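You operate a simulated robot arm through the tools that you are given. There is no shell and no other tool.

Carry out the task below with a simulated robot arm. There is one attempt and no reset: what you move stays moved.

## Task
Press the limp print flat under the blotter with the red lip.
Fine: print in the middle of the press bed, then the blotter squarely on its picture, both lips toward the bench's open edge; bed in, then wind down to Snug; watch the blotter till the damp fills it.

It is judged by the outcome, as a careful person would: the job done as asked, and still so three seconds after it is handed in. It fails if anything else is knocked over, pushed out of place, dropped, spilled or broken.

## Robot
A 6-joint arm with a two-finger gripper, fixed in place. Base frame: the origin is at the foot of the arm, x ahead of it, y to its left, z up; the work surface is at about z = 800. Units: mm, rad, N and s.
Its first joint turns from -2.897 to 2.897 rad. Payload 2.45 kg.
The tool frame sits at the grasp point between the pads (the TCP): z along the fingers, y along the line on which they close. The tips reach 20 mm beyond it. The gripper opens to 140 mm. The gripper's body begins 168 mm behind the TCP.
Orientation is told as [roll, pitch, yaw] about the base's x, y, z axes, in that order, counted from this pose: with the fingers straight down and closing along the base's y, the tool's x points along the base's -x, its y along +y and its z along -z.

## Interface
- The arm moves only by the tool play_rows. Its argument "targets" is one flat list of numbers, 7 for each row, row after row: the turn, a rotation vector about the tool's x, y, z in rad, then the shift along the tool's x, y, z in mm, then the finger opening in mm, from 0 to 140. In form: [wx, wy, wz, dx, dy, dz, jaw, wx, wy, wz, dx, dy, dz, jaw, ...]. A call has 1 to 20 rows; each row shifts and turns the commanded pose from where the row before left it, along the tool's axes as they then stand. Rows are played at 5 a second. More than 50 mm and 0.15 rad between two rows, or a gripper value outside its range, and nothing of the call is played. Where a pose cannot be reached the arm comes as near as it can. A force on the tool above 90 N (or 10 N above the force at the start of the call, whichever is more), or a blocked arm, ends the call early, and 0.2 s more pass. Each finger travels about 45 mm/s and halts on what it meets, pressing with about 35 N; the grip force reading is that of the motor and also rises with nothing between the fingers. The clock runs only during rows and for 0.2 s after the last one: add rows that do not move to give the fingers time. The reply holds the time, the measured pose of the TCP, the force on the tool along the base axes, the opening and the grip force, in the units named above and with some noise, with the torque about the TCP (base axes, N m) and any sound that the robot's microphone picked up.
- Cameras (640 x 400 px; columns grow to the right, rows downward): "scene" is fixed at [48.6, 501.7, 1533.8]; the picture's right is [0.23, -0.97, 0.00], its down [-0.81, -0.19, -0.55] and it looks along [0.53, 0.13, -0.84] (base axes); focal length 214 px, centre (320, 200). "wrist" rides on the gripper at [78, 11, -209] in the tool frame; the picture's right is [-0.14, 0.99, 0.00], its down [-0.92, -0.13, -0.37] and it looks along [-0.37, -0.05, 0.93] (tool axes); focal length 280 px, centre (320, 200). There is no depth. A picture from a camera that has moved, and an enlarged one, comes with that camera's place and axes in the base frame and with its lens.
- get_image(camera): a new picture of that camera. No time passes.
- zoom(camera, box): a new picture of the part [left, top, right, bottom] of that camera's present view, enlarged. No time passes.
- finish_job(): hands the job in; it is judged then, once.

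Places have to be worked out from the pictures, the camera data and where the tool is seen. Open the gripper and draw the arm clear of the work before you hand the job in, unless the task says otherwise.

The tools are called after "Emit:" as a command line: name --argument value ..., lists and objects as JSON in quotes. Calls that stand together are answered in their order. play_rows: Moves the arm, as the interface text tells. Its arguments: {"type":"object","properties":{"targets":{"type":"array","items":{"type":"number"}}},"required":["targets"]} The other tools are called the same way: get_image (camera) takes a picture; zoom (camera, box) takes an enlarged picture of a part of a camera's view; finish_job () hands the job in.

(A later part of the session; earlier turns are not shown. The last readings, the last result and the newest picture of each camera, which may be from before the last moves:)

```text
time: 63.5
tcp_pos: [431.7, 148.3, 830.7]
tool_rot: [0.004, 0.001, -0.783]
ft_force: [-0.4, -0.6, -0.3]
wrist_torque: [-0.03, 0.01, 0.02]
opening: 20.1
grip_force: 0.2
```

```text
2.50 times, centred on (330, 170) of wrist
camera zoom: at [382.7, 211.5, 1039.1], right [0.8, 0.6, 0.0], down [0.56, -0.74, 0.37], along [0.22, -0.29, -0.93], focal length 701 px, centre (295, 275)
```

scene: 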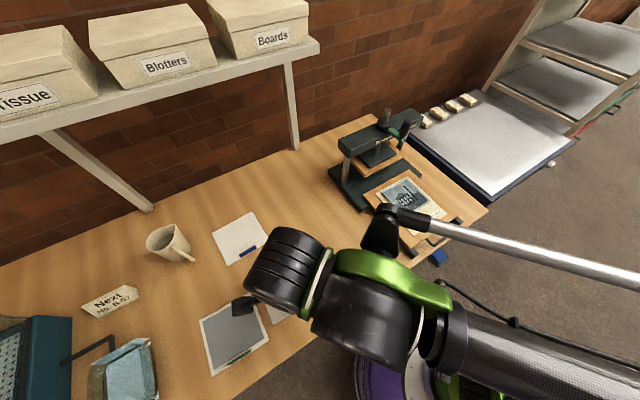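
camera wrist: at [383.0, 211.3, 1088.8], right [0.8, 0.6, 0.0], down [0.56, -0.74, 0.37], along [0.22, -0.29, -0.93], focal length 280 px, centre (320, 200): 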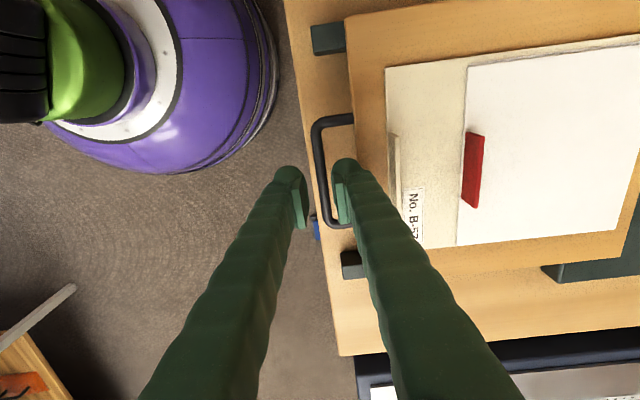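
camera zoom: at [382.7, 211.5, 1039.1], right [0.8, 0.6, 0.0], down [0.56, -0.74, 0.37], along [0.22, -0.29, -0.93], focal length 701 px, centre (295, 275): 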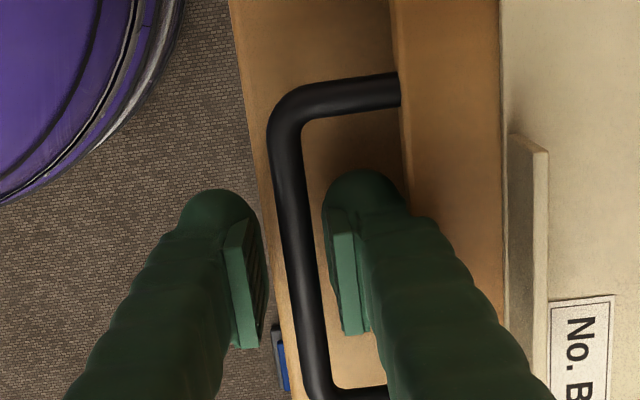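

The fingers straddle the bar. I close and push the bed in slowly, first half.

Emit:
play_rows --targets '[0, 0, 0, 0, 0, 2, 12, 0, 0, 0, 0, 0, 0, 4, 0, 0, 0, 0, 0, 0, 4, 0, 0, 0, 0, 0, 0, 4, 0, 0, 0, 0, 3, 0, 4, 0, 0, 0, -0.1, 6, 0, 4, 0, 0, 0, -0.1, 8, 0, 4, 0, 0, 0, -0.1, 8, 0, 4, 0, 0, 0, -0.1, 8, 0, 4, 0, 0, 0, -0.1, 8, 0, 4, 0, 0, 0, -0.1, 8, 0, 4, 0, 0, 0, -0.1, 8, 0, 4, 0, 0, 0, -0.1, 8, 0, 4, 0, 0, 0, -0.1, 8, 0, 4, 0, 0, 0, -0.1, 8, 0, 4, 0, 0, 0, -0.1, 5, 0, 4]'

Emit:
get_image --camera "scene"

Emit:
get_image --camera "wrist"

```text
time: 66.8
tcp_pos: [493.9, 209.2, 826.6]
tool_rot: [0.004, 0.0, -0.782]
ft_force: [-9.0, 9.4, -2.8]
wrist_torque: [0.03, -0.01, -0.15]
opening: 6.3
grip_force: 32.9
```

```text
taken
```

scene: 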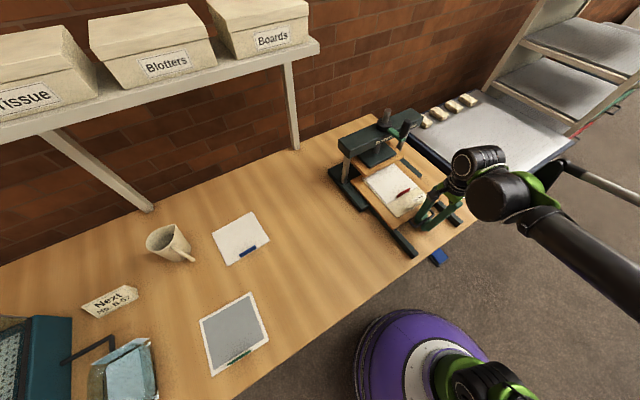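

```text
taken
camera wrist: at [443.7, 272.3, 1037.2], right [0.8, 0.6, 0.0], down [0.56, -0.74, 0.37], along [0.23, -0.29, -0.93], focal length 280 px, centre (320, 200)
```

wrist: 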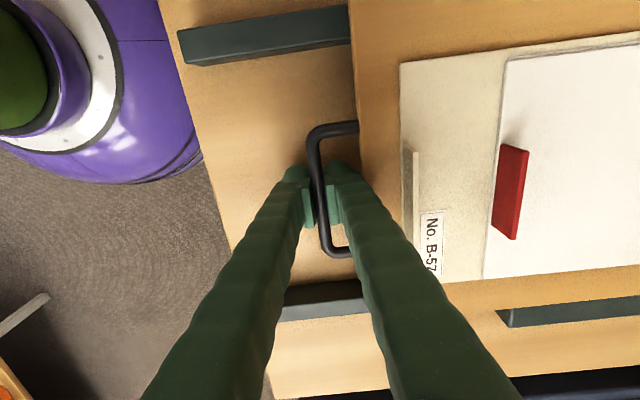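

Bed is halfway in, stack undisturbed. I check the clearance between the stack and the platen before pushing on.

Emit:
zoom --camera "scene" --box '[330, 100, 450, 220]'

Emit:
zoom --camera "wrist" --box '[380, 20, 640, 320]'

```text
3.33 times, centred on (390, 160) of scene
camera zoom: at [48.6, 501.7, 1533.8], right [0.23, -0.97, 0.0], down [-0.81, -0.19, -0.55], along [0.53, 0.13, -0.84], focal length 715 px, centre (87, 333)
```

zoom: 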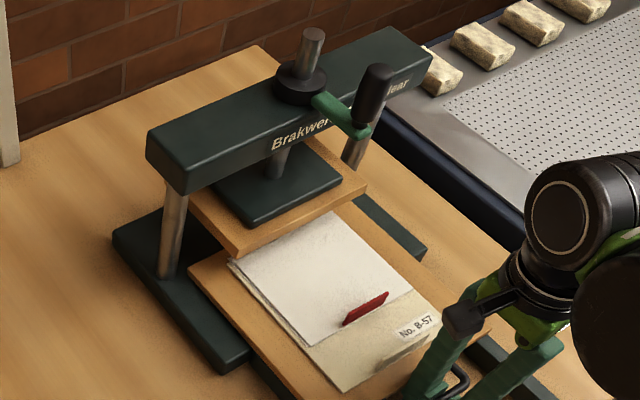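

```text
1.33 times, centred on (510, 170) of wrist
camera zoom: at [443.7, 272.3, 1037.2], right [0.8, 0.6, 0.0], down [0.56, -0.74, 0.37], along [0.23, -0.29, -0.93], focal length 374 px, centre (67, 240)
```

zoom: 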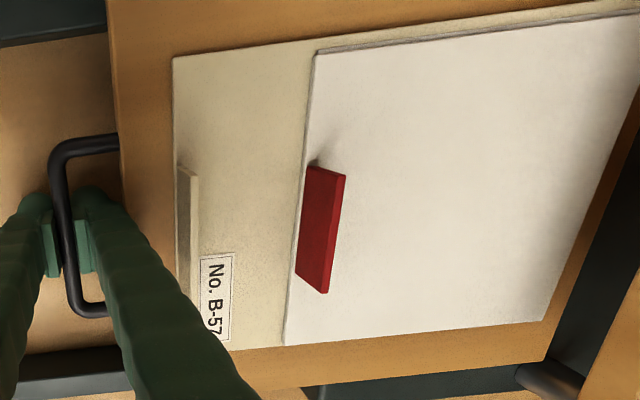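

The blotter's far edge is already passing under the platen with clear space. I continue pushing slowly.

Emit:
play_rows --targets '[0, 0, 0, 0.5, 4, 0, 4, 0, 0, 0, -0.1, 7, 0, 4, 0, 0, 0, -0.1, 7, 0, 4, 0, 0, 0, -0.1, 7, 0, 4, 0, 0, 0, -0.1, 7, 0, 4, 0, 0, 0, -0.1, 7, 0, 4, 0, 0, 0, -0.1, 7, 0, 4, 0, 0, 0, -0.1, 7, 0, 4, 0, 0, 0, -0.1, 7, 0, 4]'

Emit:
zoom --camera "scene" --box '[330, 100, 450, 220]'

Emit:
get_image --camera "wrist"

```text
time: 68.8
tcp_pos: [536.0, 252.7, 828.5]
tool_rot: [0.005, 0.001, -0.784]
ft_force: [-15.2, 14.9, -28.6]
wrist_torque: [-0.04, -0.06, -0.17]
opening: 5.8
grip_force: 33.0
```

```text
3.33 times, centred on (390, 160) of scene
camera zoom: at [48.6, 501.7, 1533.8], right [0.23, -0.97, 0.0], down [-0.81, -0.19, -0.55], along [0.53, 0.13, -0.84], focal length 715 px, centre (87, 333)
```

zoom: 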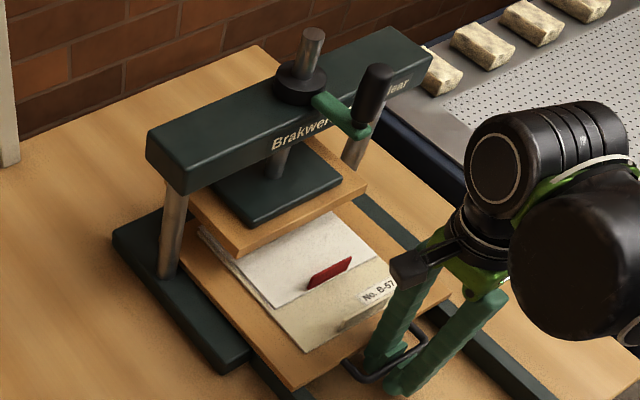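

```text
taken
camera wrist: at [486.8, 315.1, 1037.4], right [0.8, 0.6, 0.0], down [0.56, -0.74, 0.37], along [0.22, -0.29, -0.93], focal length 280 px, centre (320, 200)
```

wrist: 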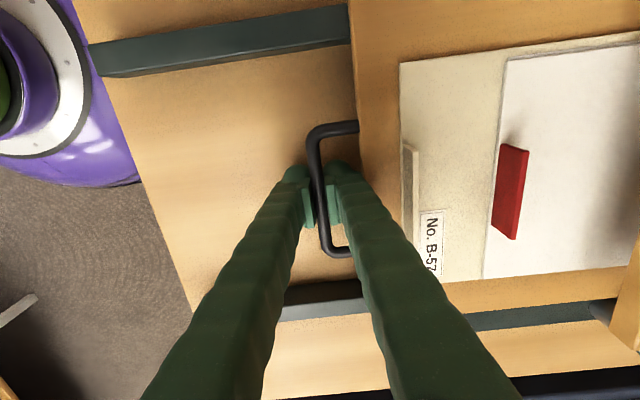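

About 35 mm remain. I relax the side and vertical load slightly and push the rest in small steps.

Emit:
play_rows --targets '[0, 0, 0, 1, 4, 1, 4, 0, 0, 0, 0, 5, 0, 4, 0, 0, 0, 0, 5, 0, 4, 0, 0, 0, 0, 5, 0, 4, 0, 0, 0, 0, 5, 0, 4, 0, 0, 0, 0, 5, 0, 4, 0, 0, 0, 0, 3, 0, 4, 0, 0, 0, 0, 0, 0, 4]'

Emit:
zoom --camera "scene" --box '[330, 100, 450, 220]'

Emit:
get_image --camera "wrist"

```text
time: 70.7
tcp_pos: [558.3, 274.7, 828.6]
tool_rot: [0.003, -0.002, -0.787]
ft_force: [-0.3, 1.2, 23.4]
wrist_torque: [-0.08, -0.03, -0.08]
opening: 5.9
grip_force: 32.7
```

```text
3.33 times, centred on (390, 160) of scene
camera zoom: at [48.6, 501.7, 1533.8], right [0.23, -0.97, 0.0], down [-0.81, -0.19, -0.55], along [0.53, 0.13, -0.84], focal length 715 px, centre (87, 333)
```

zoom: 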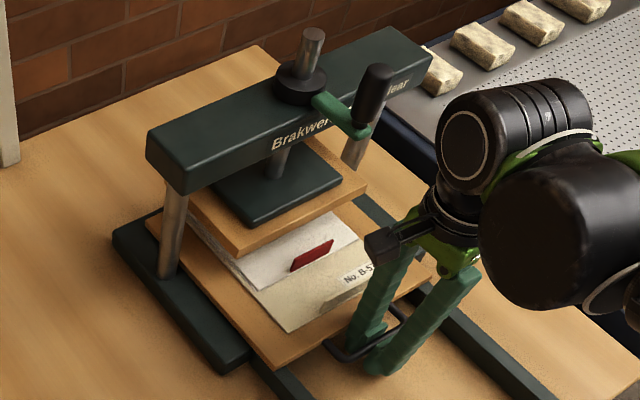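

```text
taken
camera wrist: at [508.7, 337.2, 1037.2], right [0.8, 0.6, 0.0], down [0.56, -0.74, 0.37], along [0.23, -0.29, -0.93], focal length 280 px, centre (320, 200)
```

wrist: 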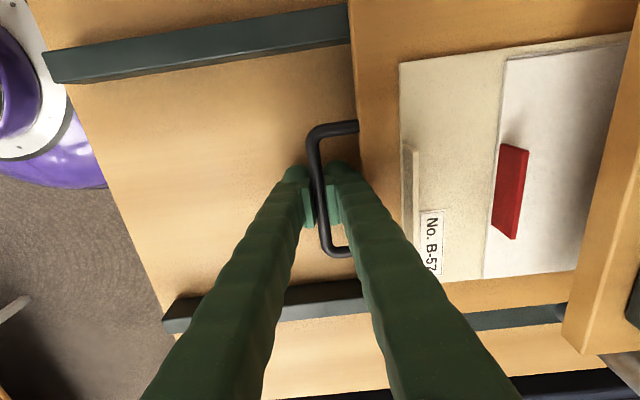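

The bed is still a few mm short of its original position. I push in 2–3 mm steps watching for a stop.

Emit:
play_rows --targets '[0, 0, 0, 0, 3, 0, 4, 0, 0, 0, 0, 2, 0, 4, 0, 0, 0, 0, 0, 0, 4]'

Emit:
play_rows --targets '[0, 0, 0, 0, 2, 0, 4, 0, 0, 0, 0, 2, 0, 4, 0, 0, 0, 0, 0, 0, 4]'

Emit:
zoom --camera "scene" --box '[300, 80, 500, 280]'

```text
time: 71.5
tcp_pos: [561.1, 277.5, 827.2]
tool_rot: [0.004, 0.0, -0.785]
ft_force: [3.6, -3.8, 13.6]
wrist_torque: [-0.06, -0.05, -0.11]
opening: 6.4
grip_force: 32.8
```

```text
time: 72.2
tcp_pos: [562.9, 280.2, 827.1]
tool_rot: [0.003, -0.001, -0.785]
ft_force: [-10.2, -20.3, 8.4]
wrist_torque: [0.12, -0.1, -0.07]
opening: 5.9
grip_force: 32.8
```

```text
2.00 times, centred on (400, 180) of scene
camera zoom: at [48.6, 501.7, 1533.8], right [0.23, -0.97, 0.0], down [-0.81, -0.19, -0.55], along [0.53, 0.13, -0.84], focal length 429 px, centre (160, 240)
```

zoom: 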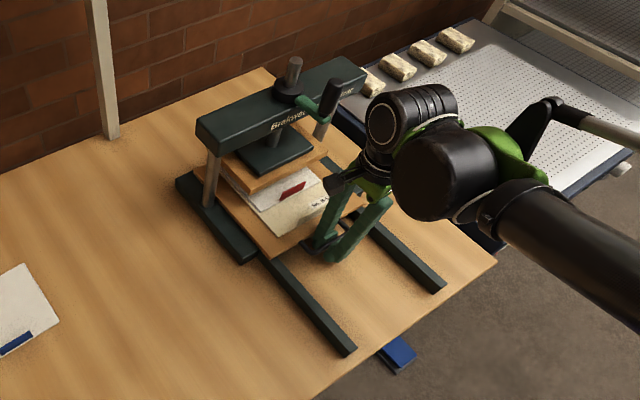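

A force opposing the push is building (≈21 N) and the bed is back at its starting mark; I nudge 1.5 mm more to confirm it is home.

Emit:
play_rows --targets '[0, 0, 0, 0, 1.5, 0, 4, 0, 0, 0, 0, 0, 0, 4, 0, 0, 0, 0, 0, 0, 4]'

Emit:
zoom --camera "scene" --box '[330, 100, 450, 220]'

Emit:
get_image --camera "wrist"

```text
time: 73.0
tcp_pos: [563.1, 280.5, 828.7]
tool_rot: [0.001, 0.001, -0.785]
ft_force: [-37.1, -44.0, -13.1]
wrist_torque: [0.4, -0.37, -0.07]
opening: 5.9
grip_force: 33.2
```

```text
3.33 times, centred on (390, 160) of scene
camera zoom: at [48.6, 501.7, 1533.8], right [0.23, -0.97, 0.0], down [-0.81, -0.19, -0.55], along [0.53, 0.13, -0.84], focal length 715 px, centre (87, 333)
```

zoom: 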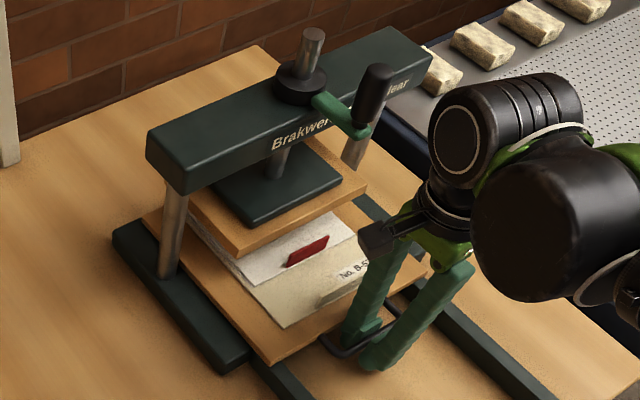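

```text
taken
camera wrist: at [514.6, 342.8, 1037.1], right [0.8, 0.6, 0.0], down [0.56, -0.74, 0.37], along [0.22, -0.29, -0.93], focal length 280 px, centre (320, 200)
```

wrist: 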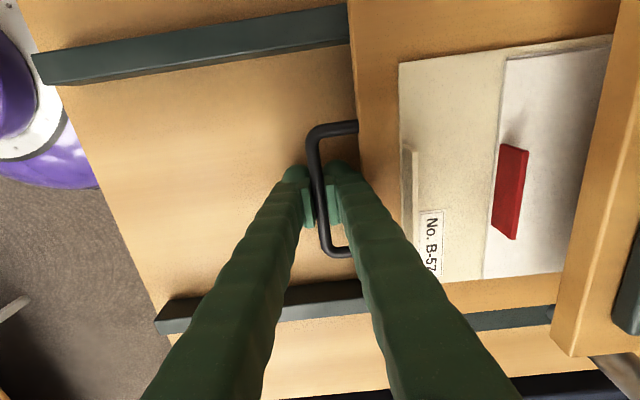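

The bed is home against its stop (57 N). I relieve the push, release the handle and rise well clear of the press for a look at the crank.

Emit:
play_rows --targets '[0, 0, 0, 0, -2, 0, 4, 0, 0, 0, 0, 0, 0, 12, 0, 0, 0, 0, 0, 0, 18, 0, 0, 0, 0, 0, 0, 18, 0, 0, 0, 0, 0, -10, 18, 0, 0, 0, 0, 0, -20, 18, 0, 0, 0, 0, 0, -40, 18, 0, 0, 0, 0, 0, -45, 18, 0, 0, 0, 0, 0, -45, 18, 0, 0, 0, 0, 0, -45, 18, 0, 0, 0, 0, 0, -45, 18, 0, 0, 0, 0, 0, -45, 18, 0, 0, 0, 0, 0, -45, 50, 0, 0, 0, 0, 0, -45, 50, 0, 0, 0, 0, 0, -45, 50, 0, 0, 0, 0, 0, 0, 50]'

Emit:
get_image --camera "wrist"

Emit:
zoom --camera "scene" --box '[330, 90, 450, 220]'

```text
time: 76.5
tcp_pos: [563.3, 280.8, 1257.3]
tool_rot: [0.004, 0.0, -0.784]
ft_force: [-0.4, 0.0, 0.2]
wrist_torque: [0.02, 0.01, -0.01]
opening: 50.1
grip_force: 0.0
```

```text
taken
camera wrist: at [513.8, 343.3, 1467.0], right [0.8, 0.6, 0.0], down [0.56, -0.74, 0.37], along [0.22, -0.29, -0.93], focal length 280 px, centre (320, 200)
```

wrist: 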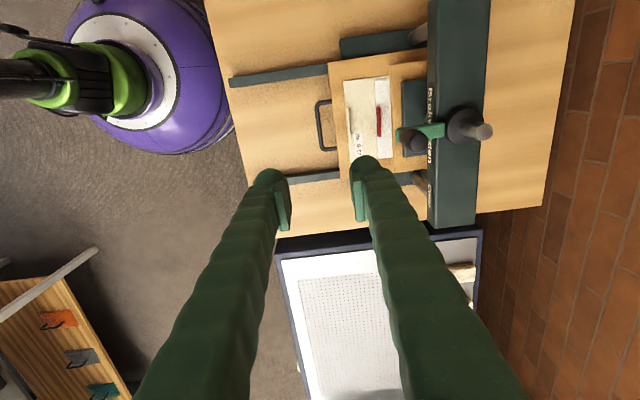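

```text
3.08 times, centred on (390, 155) of scene
camera zoom: at [48.6, 501.7, 1533.8], right [0.23, -0.97, 0.0], down [-0.81, -0.19, -0.55], along [0.53, 0.13, -0.84], focal length 660 px, centre (105, 338)
```

zoom: 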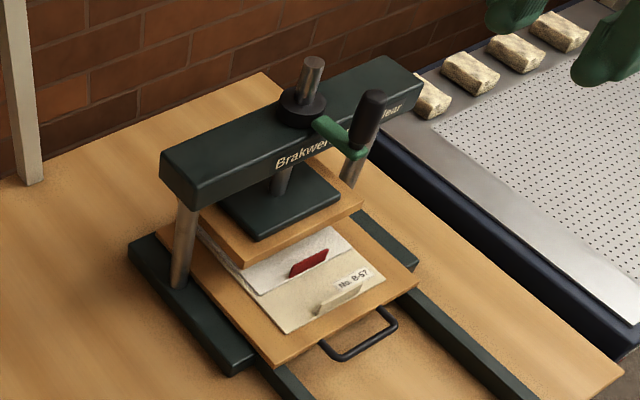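

I zoom in on the crank to measure the knob and the screw axis.

Emit:
zoom --camera "wrist" --box '[370, 70, 520, 190]'

Emit:
zoom --camera "scene" --box '[360, 95, 430, 155]'

```text
3.33 times, centred on (445, 130) of wrist
camera zoom: at [513.8, 343.3, 1467.0], right [0.8, 0.6, 0.0], down [0.56, -0.74, 0.37], along [0.22, -0.29, -0.93], focal length 935 px, centre (-97, 433)
```

zoom: 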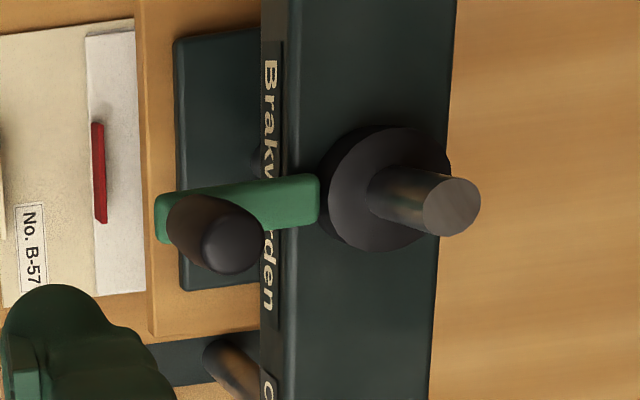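

```text
6.67 times, centred on (395, 125) of scene
camera zoom: at [48.6, 501.7, 1533.8], right [0.23, -0.97, 0.0], down [-0.81, -0.19, -0.55], along [0.53, 0.13, -0.84], focal length 1430 px, centre (-180, 700)
```

zoom: 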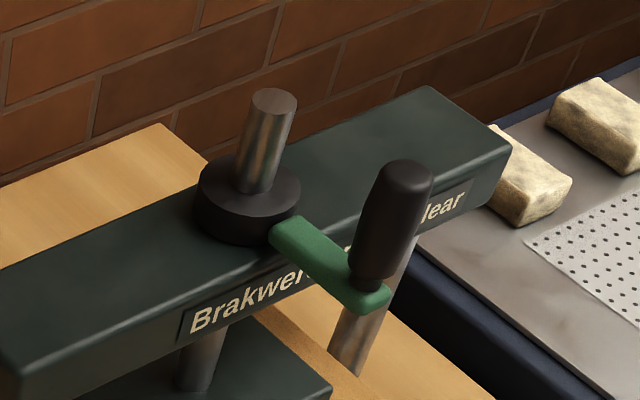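

Knob top is near (650, 367, 1120) and the screw axis near (711, 428), crank radius ~86 mm pointing to the bench edge. I move above the knob to refine this.

Emit:
play_rows --targets '[0, 0, 0, 0, 30, 0, 60, 0, 0, 0, 0, 30, 0, 60, 0, 0, 0, 0, 30, 0, 60, 0, 0, 0, 0, 31, 0, 60, 0, 0, 0, 0, 0, 20, 60, 0, 0, 0, 0, 0, 20, 60, 0, 0, 0, 0, 0, 0, 60]'

Emit:
get_image --camera "wrist"

Emit:
zoom --camera "scene" --box '[350, 60, 470, 160]'

```text
time: 78.0
tcp_pos: [649.7, 367.0, 1217.4]
tool_rot: [0.002, -0.001, -0.784]
ft_force: [-0.6, -0.2, -0.8]
wrist_torque: [-0.02, -0.01, -0.03]
opening: 60.3
grip_force: 0.0
```

```text
taken
camera wrist: at [599.5, 428.8, 1426.6], right [0.8, 0.6, 0.0], down [0.56, -0.74, 0.37], along [0.22, -0.29, -0.93], focal length 280 px, centre (320, 200)
```

wrist: 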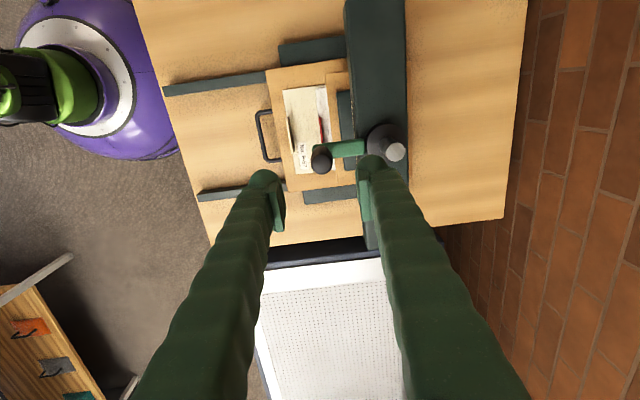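

```text
4.00 times, centred on (410, 110) of scene
camera zoom: at [48.6, 501.7, 1533.8], right [0.23, -0.97, 0.0], down [-0.81, -0.19, -0.55], along [0.53, 0.13, -0.84], focal length 858 px, centre (-40, 560)
```

zoom: 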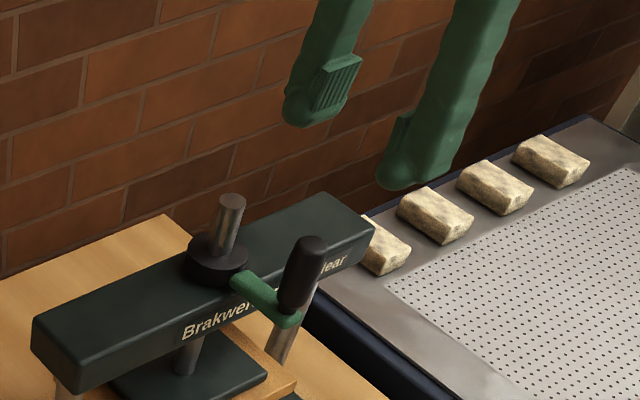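

Emit:
zoom --camera "wrist" --box '[290, 100, 430, 200]'

```text
4.00 times, centred on (360, 150) of wrist
camera zoom: at [599.5, 428.8, 1426.6], right [0.8, 0.6, 0.0], down [0.56, -0.74, 0.37], along [0.22, -0.29, -0.93], focal length 1122 px, centre (160, 400)
```

zoom: 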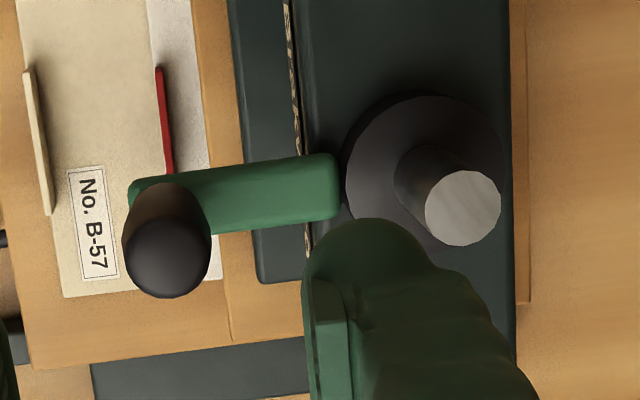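

Directly below the TCP within 2 mm is the knob (≈25 mm dia.); the screw axis is 86 mm further in, at ≈(713, 427). I lower the open fingers around the knob.

Emit:
play_rows --targets '[0, 0, 0, -1.5, 1.4, 20, 46, 0, 0, 0, 0, 0, 30, 46, 0, 0, 0, 0, 0, 30, 46, 0, 0, 0, 0, 0, 20, 46, 0, 0, 0, 0, 0, 15, 46, 0, 0, 0, 0, 0, 0, 46]'

Emit:
get_image --camera "wrist"

Emit:
zoom --camera "scene" --box '[350, 80, 450, 160]'

```text
time: 79.5
tcp_pos: [651.8, 366.2, 1104.0]
tool_rot: [0.004, 0.0, -0.784]
ft_force: [-0.3, -0.5, -0.1]
wrist_torque: [-0.03, -0.03, 0.01]
opening: 45.8
grip_force: 0.2
```

```text
taken
camera wrist: at [601.9, 428.0, 1312.2], right [0.8, 0.6, 0.0], down [0.56, -0.74, 0.37], along [0.22, -0.29, -0.93], focal length 280 px, centre (320, 200)
```

wrist: 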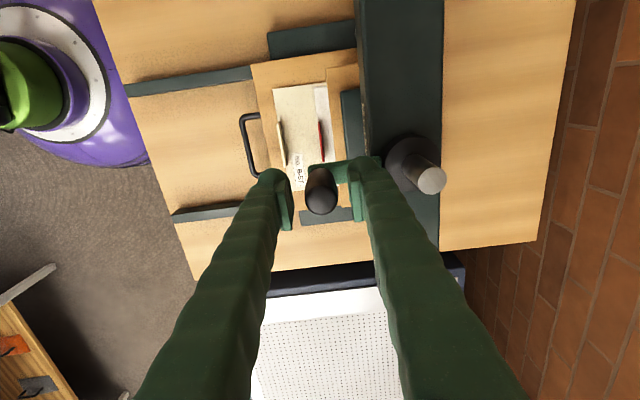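

```text
5.00 times, centred on (400, 120) of scene
camera zoom: at [48.6, 501.7, 1533.8], right [0.23, -0.97, 0.0], down [-0.81, -0.19, -0.55], along [0.53, 0.13, -0.84], focal length 1072 px, centre (-80, 600)
```

zoom: 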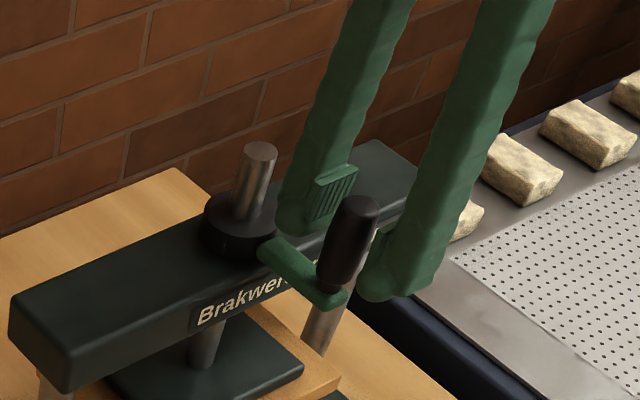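

The knob is between the pads. I close on it.

Emit:
play_rows --targets '[0, 0, 0, 0, 0, 4, 36, 0, 0, 0, 0, 0, 0, 18, 0, 0, 0, 0, 0, 0, 18, 0, 0, 0, 0, 0, 0, 18, 0, 0, 0, 0, 0, 0, 18]'

Emit:
zoom --camera "wrist" --box '[240, 110, 460, 250]'

```text
time: 80.7
tcp_pos: [651.6, 365.6, 1098.6]
tool_rot: [0.003, 0.0, -0.784]
ft_force: [11.1, 10.3, 5.2]
wrist_torque: [0.13, -0.11, -0.01]
opening: 24.4
grip_force: 44.8
```

```text
2.86 times, centred on (350, 180) of wrist
camera zoom: at [602.5, 428.9, 1308.1], right [0.8, 0.6, 0.0], down [0.56, -0.74, 0.37], along [0.23, -0.29, -0.93], focal length 801 px, centre (234, 257)
```

zoom: 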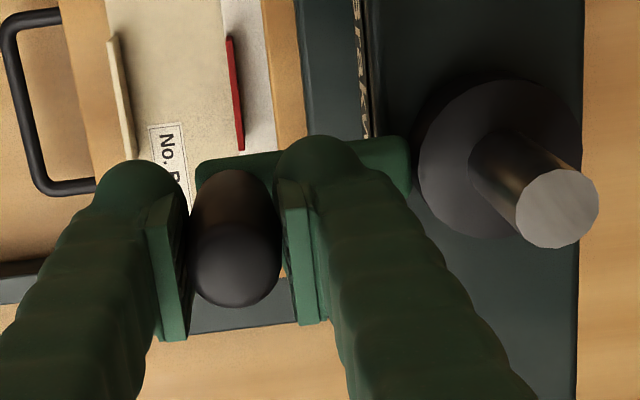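

The knob is gripped (24.4 mm). I try turning clockwise (seen from above) by 30°, keeping the tool's orientation, and watch the forces and the platen.

Emit:
play_rows --targets '[0, 0, 0, 0, 1, 0, 18, 0, 0, 0, 8.99, 0.47, 0, 18, 0, 0, 0, 8.89, 1.41, 0, 18, 0, 0, 0, 8.7, 2.33, 0, 18, 0, 0, 0, 8.4, 3.23, 0, 18, 0, 0, 0, 8.02, 4.08, 0, 18, 0, 0, 0, 0, 0, 0, 18]'

Emit:
get_image --camera "wrist"

Emit:
zoom --camera "scene" --box '[330, 80, 450, 200]'

```text
time: 82.2
tcp_pos: [629.9, 404.3, 1099.1]
tool_rot: [0.004, 0.0, -0.786]
ft_force: [6.2, -1.5, -4.4]
wrist_torque: [-0.08, -0.11, 0.0]
opening: 24.2
grip_force: 45.0
```

```text
taken
camera wrist: at [580.5, 467.7, 1308.0], right [0.8, 0.6, 0.0], down [0.56, -0.74, 0.37], along [0.22, -0.29, -0.93], focal length 280 px, centre (320, 200)
```

wrist: 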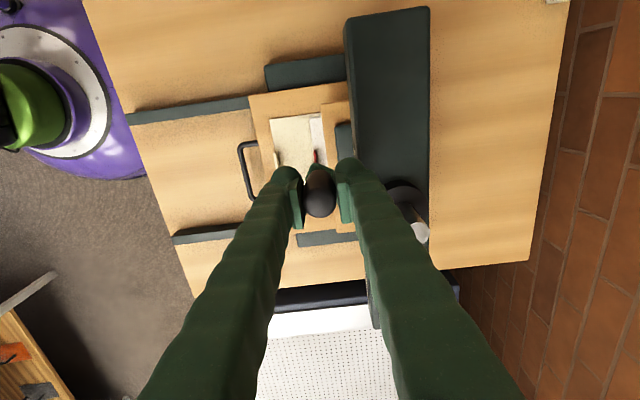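

```text
3.33 times, centred on (390, 140) of scene
camera zoom: at [48.6, 501.7, 1533.8], right [0.23, -0.97, 0.0], down [-0.81, -0.19, -0.55], along [0.53, 0.13, -0.84], focal length 715 px, centre (87, 400)
```

zoom: 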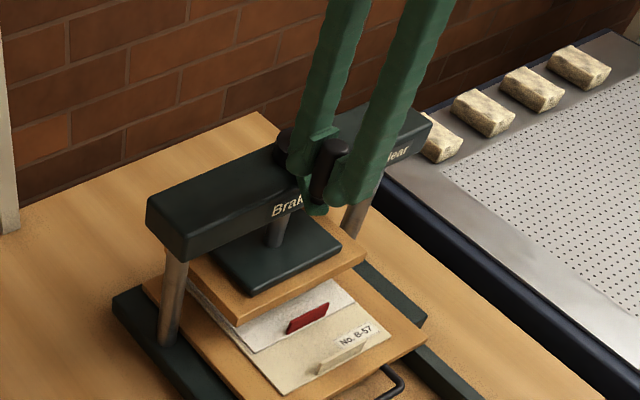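

The crank follows easily with little force. I continue to 90°.

Emit:
play_rows --targets '[0, 0, 0, 7.55, 4.91, 0, 18, 0, 0, 0, 7.0, 5.66, 0, 18, 0, 0, 0, 6.36, 6.36, 0, 18, 0, 0, 0, 5.66, 7.0, 0, 18, 0, 0, 0, 4.91, 7.55, 0, 18, 0, 0, 0, 4.08, 8.02, 0, 18, 0, 0, 0, 3.23, 8.4, 0, 18, 0, 0, 0, 2.33, 8.7, 0, 18, 0, 0, 0, 1.41, 8.89, 0, 18, 0, 0, 0, 0.47, 8.99, 0, 18, 0, 0, 0, 0, 0, 0, 18]'

Emit:
get_image --camera "wrist"

Emit:
zoom --camera "scene" --box '[330, 80, 450, 200]'

```text
time: 84.7
tcp_pos: [652.4, 487.1, 1098.7]
tool_rot: [0.004, 0.0, -0.785]
ft_force: [10.1, -13.6, -8.9]
wrist_torque: [-0.22, -0.13, -0.02]
opening: 24.3
grip_force: 44.2
```

```text
taken
camera wrist: at [603.2, 549.9, 1308.2], right [0.8, 0.6, 0.0], down [0.56, -0.74, 0.37], along [0.22, -0.29, -0.93], focal length 280 px, centre (320, 200)
```

wrist: 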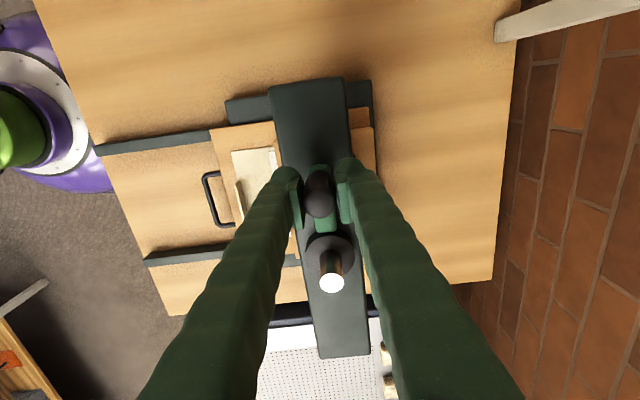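

```text
3.33 times, centred on (390, 140) of scene
camera zoom: at [48.6, 501.7, 1533.8], right [0.23, -0.97, 0.0], down [-0.81, -0.19, -0.55], along [0.53, 0.13, -0.84], focal length 715 px, centre (87, 400)
```

zoom: 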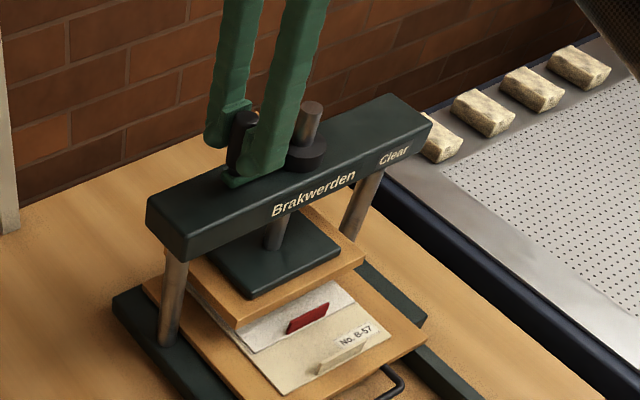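

The platen is visibly lower, so clockwise is down; the knob pulls slightly downward too. I continue from 90° to 180°, following down a little.

Emit:
play_rows --targets '[0, 0, 0, -1.5, 8.99, 0.8, 18, 0, 0, 0, -1.41, 8.89, 0.3, 18, 0, 0, 0, -2.33, 8.7, 0.3, 18, 0, 0, 0, -3.23, 8.4, 0.3, 18, 0, 0, 0, -4.08, 8.02, 0.3, 18, 0, 0, 0, -4.91, 7.55, 0.3, 18, 0, 0, 0, -5.66, 7.0, 0.3, 18, 0, 0, 0, -6.36, 6.36, 0.3, 18, 0, 0, 0, -7.0, 5.66, 0.3, 18, 0, 0, 0, -7.55, 4.91, 0.3, 18, 0, 0, 0, -8.02, 4.08, 0.3, 18, 0, 0, 0, -8.4, 3.23, 0.3, 18, 0, 0, 0, -8.7, 2.33, 0.3, 18, 0, 0, 0, -8.89, 1.41, 0.3, 18, 0, 0, 0, -8.99, 0.47, 0.3, 18, 0, 0, 0, 0, 0, 0, 18]'

Emit:
get_image --camera "wrist"

Emit:
zoom --camera "scene" --box '[330, 80, 450, 200]'

```text
time: 88.0
tcp_pos: [771.6, 487.4, 1095.5]
tool_rot: [0.006, 0.0, -0.784]
ft_force: [-13.5, -8.9, 43.2]
wrist_torque: [-0.07, 0.26, 0.0]
opening: 24.2
grip_force: 45.5
```

```text
taken
camera wrist: at [722.4, 549.1, 1305.6], right [0.8, 0.6, 0.0], down [0.56, -0.74, 0.37], along [0.23, -0.29, -0.93], focal length 280 px, centre (320, 200)
```

wrist: 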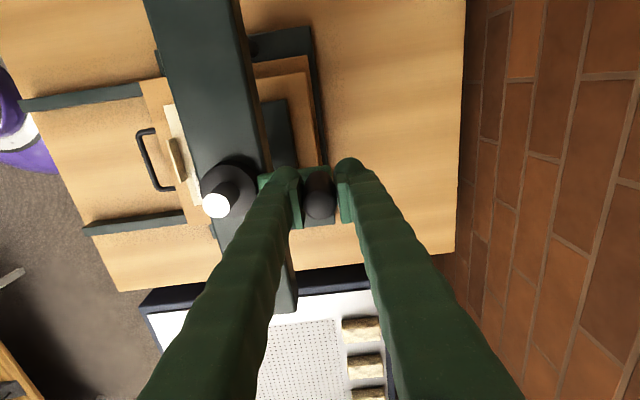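

```text
3.33 times, centred on (390, 140) of scene
camera zoom: at [48.6, 501.7, 1533.8], right [0.23, -0.97, 0.0], down [-0.81, -0.19, -0.55], along [0.53, 0.13, -0.84], focal length 715 px, centre (87, 400)
```

zoom: 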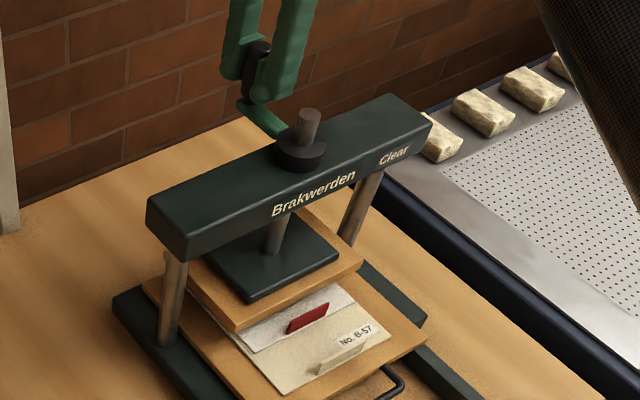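

The crank itself stays at constant height (43 N upward from my descent), so I undo that, trim the radius to ~85 mm, and continue to 270°. The window still reads "Clear".

Emit:
play_rows --targets '[0, 0, 0, 0, -1, -3, 18, 0, 0, 0, -8.88, -0.66, -1, 18, 0, 0, 0, -8.78, -1.39, 0, 18, 0, 0, 0, -8.6, -2.3, 0, 18, 0, 0, 0, -8.3, -3.19, 0, 18, 0, 0, 0, -7.92, -4.03, 0, 18, 0, 0, 0, -7.46, -4.85, 0, 18, 0, 0, 0, -6.92, -5.59, 0, 18, 0, 0, 0, -6.28, -6.28, 0, 18, 0, 0, 0, -5.59, -6.92, 0, 18, 0, 0, 0, -4.85, -7.46, 0, 18, 0, 0, 0, -4.03, -7.92, 0, 18, 0, 0, 0, -3.19, -8.3, 0, 18, 0, 0, 0, -2.3, -8.6, 0, 18, 0, 0, 0, -1.39, -8.78, 0, 18, 0, 0, 0, -0.46, -8.88, 0, 18, 0, 0, 0, 0, 0, 0, 18]'

Emit:
get_image --camera "wrist"

Emit:
zoom --camera "scene" --box '[330, 80, 450, 200]'

```text
time: 91.7
tcp_pos: [774.0, 367.0, 1099.0]
tool_rot: [0.002, -0.001, -0.786]
ft_force: [0.1, 4.3, 21.9]
wrist_torque: [0.01, -0.03, 0.01]
opening: 24.3
grip_force: 45.1
```

```text
taken
camera wrist: at [723.6, 428.6, 1307.6], right [0.8, 0.6, 0.0], down [0.56, -0.74, 0.37], along [0.23, -0.29, -0.93], focal length 280 px, centre (320, 200)
```

wrist: 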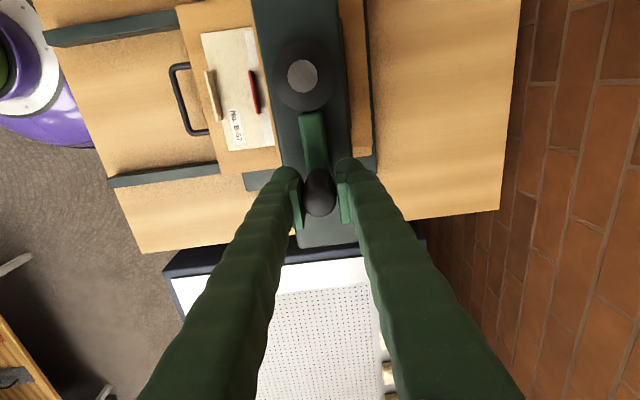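

```text
3.33 times, centred on (390, 140) of scene
camera zoom: at [48.6, 501.7, 1533.8], right [0.23, -0.97, 0.0], down [-0.81, -0.19, -0.55], along [0.53, 0.13, -0.84], focal length 715 px, centre (87, 400)
```

zoom: 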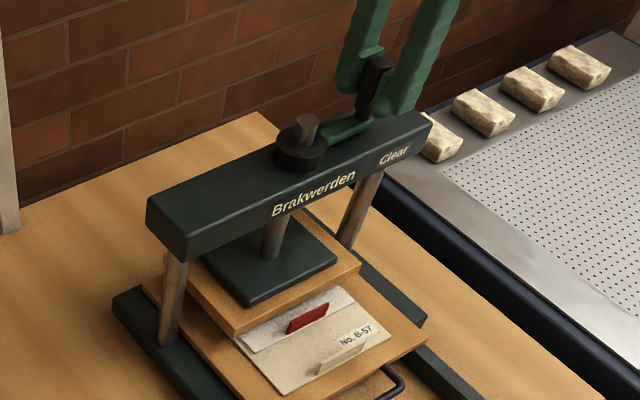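

270° done smoothly; platen is noticeably lower and the window still reads "Clear". I continue another 60°.

Emit:
play_rows --targets '[0, 0, 0, 0.46, -8.88, -1.5, 18, 0, 0, 0, 1.39, -8.78, 0, 18, 0, 0, 0, 2.3, -8.6, 0, 18, 0, 0, 0, 3.19, -8.3, 0, 18, 0, 0, 0, 4.03, -7.92, 0, 18, 0, 0, 0, 4.85, -7.46, 0, 18, 0, 0, 0, 5.59, -6.92, 0, 18, 0, 0, 0, 6.28, -6.28, 0, 18, 0, 0, 0, 6.92, -5.59, 0, 18, 0, 0, 0, 7.46, -4.85, 0, 18, 0, 0, 0, 0, 0, 0, 18]'

Emit:
get_image --camera "wrist"

Emit:
zoom --camera "scene" --box '[330, 80, 450, 200]'

```text
time: 94.0
tcp_pos: [691.2, 342.5, 1099.7]
tool_rot: [0.002, 0.0, -0.786]
ft_force: [-5.4, -25.7, -37.3]
wrist_torque: [-0.34, -0.11, 0.05]
opening: 24.1
grip_force: 44.8
```

```text
taken
camera wrist: at [642.6, 406.3, 1308.5], right [0.8, 0.6, 0.0], down [0.56, -0.74, 0.37], along [0.22, -0.29, -0.93], focal length 280 px, centre (320, 200)
```

wrist: 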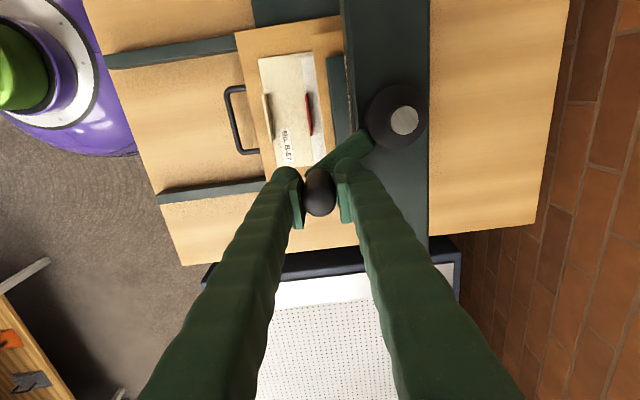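

```text
3.33 times, centred on (390, 140) of scene
camera zoom: at [48.6, 501.7, 1533.8], right [0.23, -0.97, 0.0], down [-0.81, -0.19, -0.55], along [0.53, 0.13, -0.84], focal length 715 px, centre (87, 400)
```

zoom: 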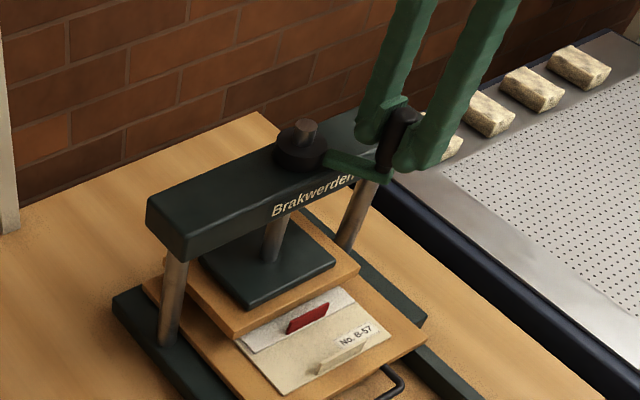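

Radial load suggests I'm slightly inside the true circle and a bit high; I trim both while finishing the first full turn.

Emit:
play_rows --targets '[0, 0, 0, -0.8, -1.3, 1.3, 18, 0, 0, 0, 7.92, -4.03, 0, 18, 0, 0, 0, 8.3, -3.19, 0, 18, 0, 0, 0, 8.6, -2.3, 0, 18, 0, 0, 0, 8.78, -1.39, 0, 18, 0, 0, 0, 8.88, -0.46, 0, 18, 0, 0, 0, 0, 0, 0, 18]'

Emit:
get_image --camera "wrist"

Emit:
zoom --camera "scene" --box '[330, 80, 450, 200]'

```text
time: 95.7
tcp_pos: [652.4, 365.4, 1098.6]
tool_rot: [0.004, -0.001, -0.785]
ft_force: [13.1, 11.7, 43.6]
wrist_torque: [0.3, -0.12, -0.03]
opening: 24.5
grip_force: 44.8
```

```text
taken
camera wrist: at [602.9, 428.0, 1308.0], right [0.8, 0.6, 0.0], down [0.56, -0.74, 0.37], along [0.23, -0.29, -0.93], focal length 280 px, centre (320, 200)
```

wrist: 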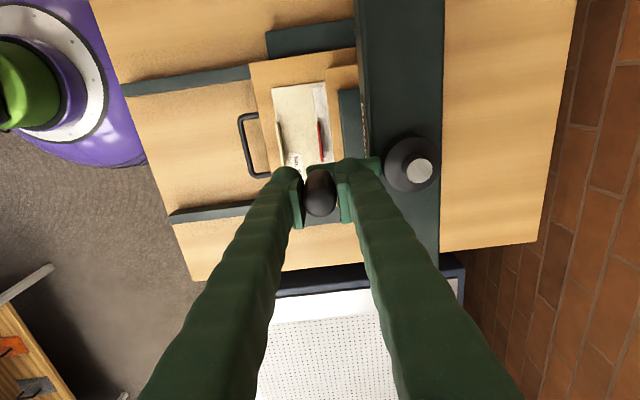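

```text
3.33 times, centred on (390, 140) of scene
camera zoom: at [48.6, 501.7, 1533.8], right [0.23, -0.97, 0.0], down [-0.81, -0.19, -0.55], along [0.53, 0.13, -0.84], focal length 715 px, centre (87, 400)
```

zoom: 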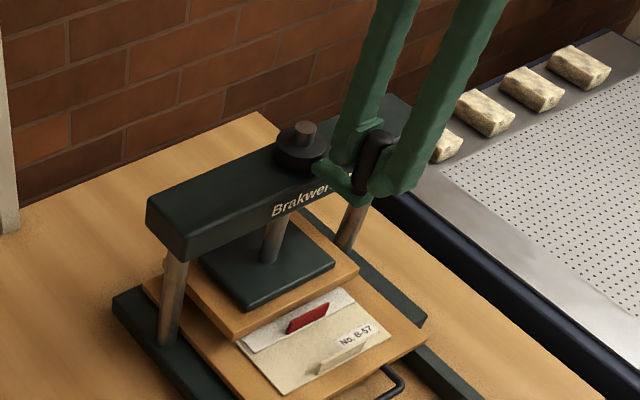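

One full turn done; the platen drops roughly 28 mm per turn and the gap is getting small. I go on carefully in 30° steps, checking the window and forces.

Emit:
play_rows --targets '[0, 0, 0, 0, 1.2, -0.8, 18, 0, 0, 0, 8.88, 0.46, 0, 18, 0, 0, 0, 8.78, 1.39, 0, 18, 0, 0, 0, 8.6, 2.3, 0, 18, 0, 0, 0, 8.3, 3.19, 0, 18, 0, 0, 0, 7.92, 4.03, 0, 18, 0, 0, 0, 0, 0, 0, 18]'

Emit:
zoom --camera "scene" --box '[330, 80, 450, 200]'

Emit:
zoom --camera "scene" --box '[360, 140, 430, 200]'

```text
time: 97.2
tcp_pos: [630.4, 404.6, 1098.4]
tool_rot: [0.004, -0.001, -0.784]
ft_force: [-19.9, -8.6, -17.3]
wrist_torque: [-0.05, 0.2, 0.02]
opening: 24.1
grip_force: 45.2
```

```text
3.33 times, centred on (390, 140) of scene
camera zoom: at [48.6, 501.7, 1533.8], right [0.23, -0.97, 0.0], down [-0.81, -0.19, -0.55], along [0.53, 0.13, -0.84], focal length 715 px, centre (87, 400)
```

zoom: 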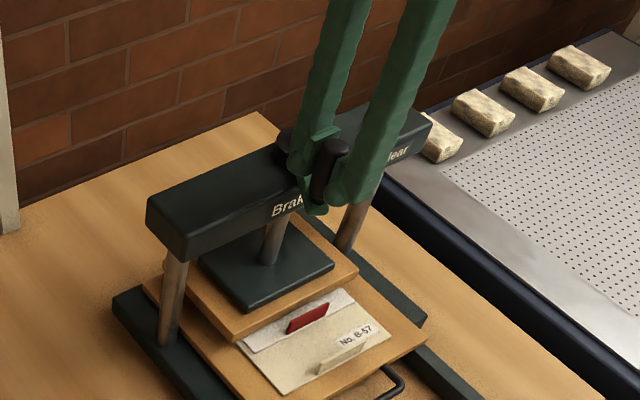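

```text
6.67 times, centred on (395, 170) of scene
camera zoom: at [48.6, 501.7, 1533.8], right [0.23, -0.97, 0.0], down [-0.81, -0.19, -0.55], along [0.53, 0.13, -0.84], focal length 1430 px, centre (-180, 400)
```

zoom: 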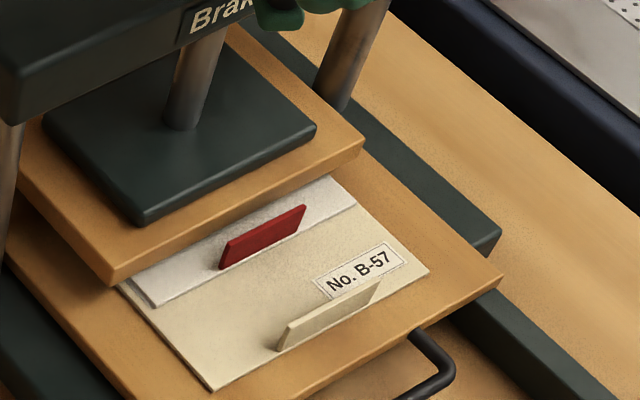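

Window still reads "Clear" and a gap remains above the blotter. Another 30° with a radius trim.

Emit:
play_rows --targets '[0, 0, 0, 0.7, -1.2, 0.5, 18, 0, 0, 0, 7.55, 4.91, 0, 18, 0, 0, 0, 7.0, 5.66, 0, 18, 0, 0, 0, 6.36, 6.36, 0, 18, 0, 0, 0, 5.66, 7.0, 0, 18, 0, 0, 0, 4.91, 7.55, 0, 18, 0, 0, 0, 0, 0, 0, 18]'

Emit:
zoom --camera "scene" --box '[330, 80, 450, 200]'

Emit:
zoom --camera "scene" --box '[360, 140, 430, 200]'

```text
time: 98.8
tcp_pos: [631.0, 446.9, 1099.8]
tool_rot: [0.004, 0.001, -0.783]
ft_force: [1.4, 0.1, -1.5]
wrist_torque: [-0.11, -0.01, 0.02]
opening: 24.0
grip_force: 45.6
```

```text
3.33 times, centred on (390, 140) of scene
camera zoom: at [48.6, 501.7, 1533.8], right [0.23, -0.97, 0.0], down [-0.81, -0.19, -0.55], along [0.53, 0.13, -0.84], focal length 715 px, centre (87, 400)
```

zoom: 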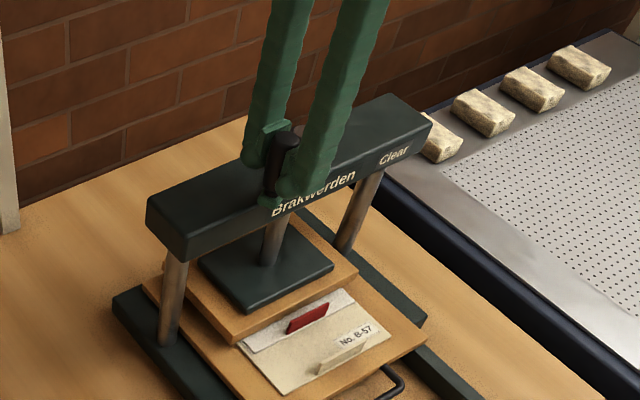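

```text
6.67 times, centred on (395, 170) of scene
camera zoom: at [48.6, 501.7, 1533.8], right [0.23, -0.97, 0.0], down [-0.81, -0.19, -0.55], along [0.53, 0.13, -0.84], focal length 1430 px, centre (-180, 400)
```

zoom: 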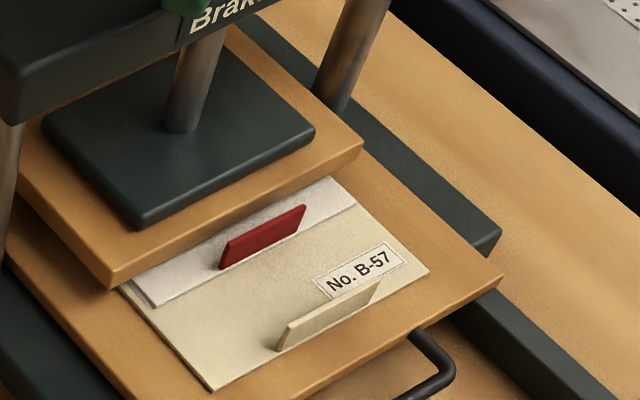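

Still "Clear" with near-zero forces. I continue in 15–30° steps.

Emit:
play_rows --targets '[0, 0, 0, 4.08, 8.02, 0, 18, 0, 0, 0, 3.23, 8.4, 0, 18, 0, 0, 0, 2.33, 8.7, 0, 18, 0, 0, 0, 1.0, 8.89, 0, 18, 0, 0, 0, 0, 8.99, 0, 18, 0, 0, 0, 0, 0, 0, 18]'

Emit:
zoom --camera "scene" --box '[330, 80, 450, 200]'

Emit:
zoom --camera "scene" --box '[360, 140, 430, 200]'

```text
time: 100.2
tcp_pos: [652.1, 486.9, 1097.1]
tool_rot: [0.003, 0.001, -0.783]
ft_force: [-3.9, 1.0, -1.6]
wrist_torque: [0.06, 0.1, 0.03]
opening: 24.0
grip_force: 44.8
```

```text
3.33 times, centred on (390, 140) of scene
camera zoom: at [48.6, 501.7, 1533.8], right [0.23, -0.97, 0.0], down [-0.81, -0.19, -0.55], along [0.53, 0.13, -0.84], focal length 715 px, centre (87, 400)
```

zoom: 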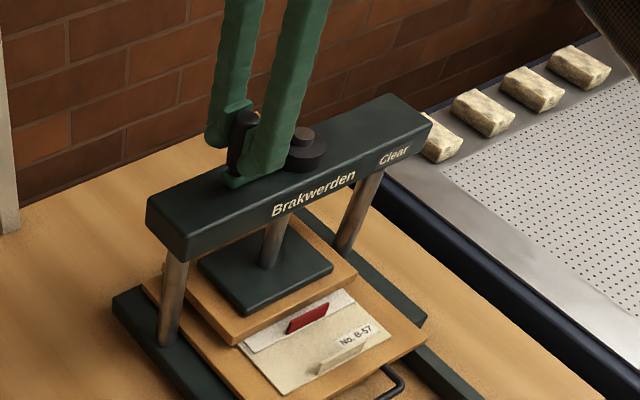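

```text
6.67 times, centred on (395, 170) of scene
camera zoom: at [48.6, 501.7, 1533.8], right [0.23, -0.97, 0.0], down [-0.81, -0.19, -0.55], along [0.53, 0.13, -0.84], focal length 1430 px, centre (-180, 400)
```

zoom: 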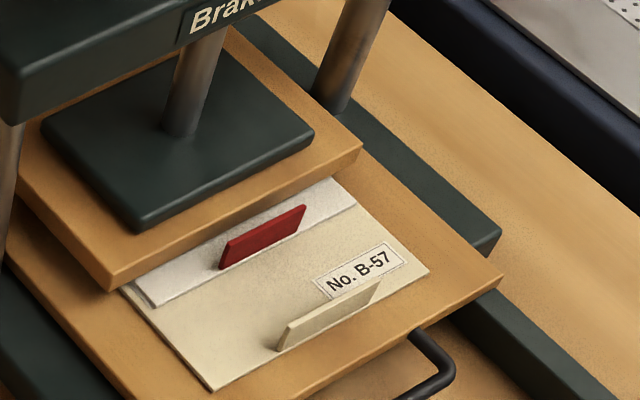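

Still "Clear"; forces are tiny. Next 30°.

Emit:
play_rows --targets '[0, 0, 0, -0.47, 8.99, 0, 18, 0, 0, 0, -1.41, 8.89, 0, 18, 0, 0, 0, -2.33, 8.7, 0, 18, 0, 0, 0, -3.23, 8.4, 0, 18, 0, 0, 0, -4.08, 8.02, 0, 18, 0, 0, 0, 0, 0, 0, 18]'

Emit:
zoom --camera "scene" --box '[330, 80, 450, 200]'

Emit:
zoom --camera "scene" --box '[360, 140, 430, 200]'

```text
time: 101.7
tcp_pos: [694.4, 508.1, 1098.8]
tool_rot: [0.002, 0.001, -0.783]
ft_force: [-3.0, 4.2, -1.0]
wrist_torque: [0.05, 0.05, -0.03]
opening: 24.4
grip_force: 45.4
```

```text
3.33 times, centred on (390, 140) of scene
camera zoom: at [48.6, 501.7, 1533.8], right [0.23, -0.97, 0.0], down [-0.81, -0.19, -0.55], along [0.53, 0.13, -0.84], focal length 715 px, centre (87, 400)
```

zoom: 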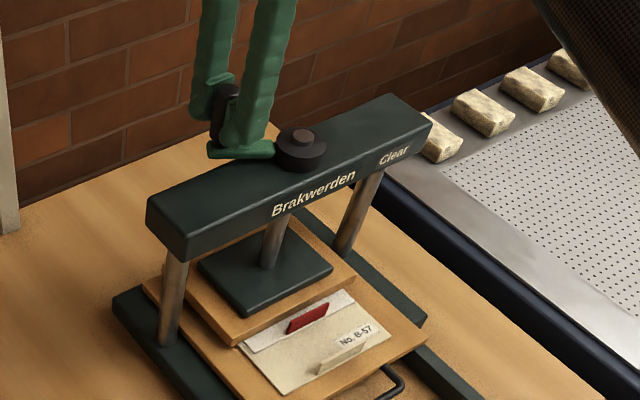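

```text
6.67 times, centred on (395, 170) of scene
camera zoom: at [48.6, 501.7, 1533.8], right [0.23, -0.97, 0.0], down [-0.81, -0.19, -0.55], along [0.53, 0.13, -0.84], focal length 1430 px, centre (-180, 400)
```

zoom: 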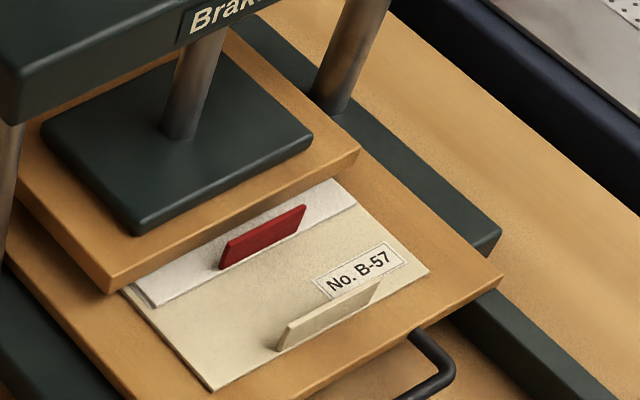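

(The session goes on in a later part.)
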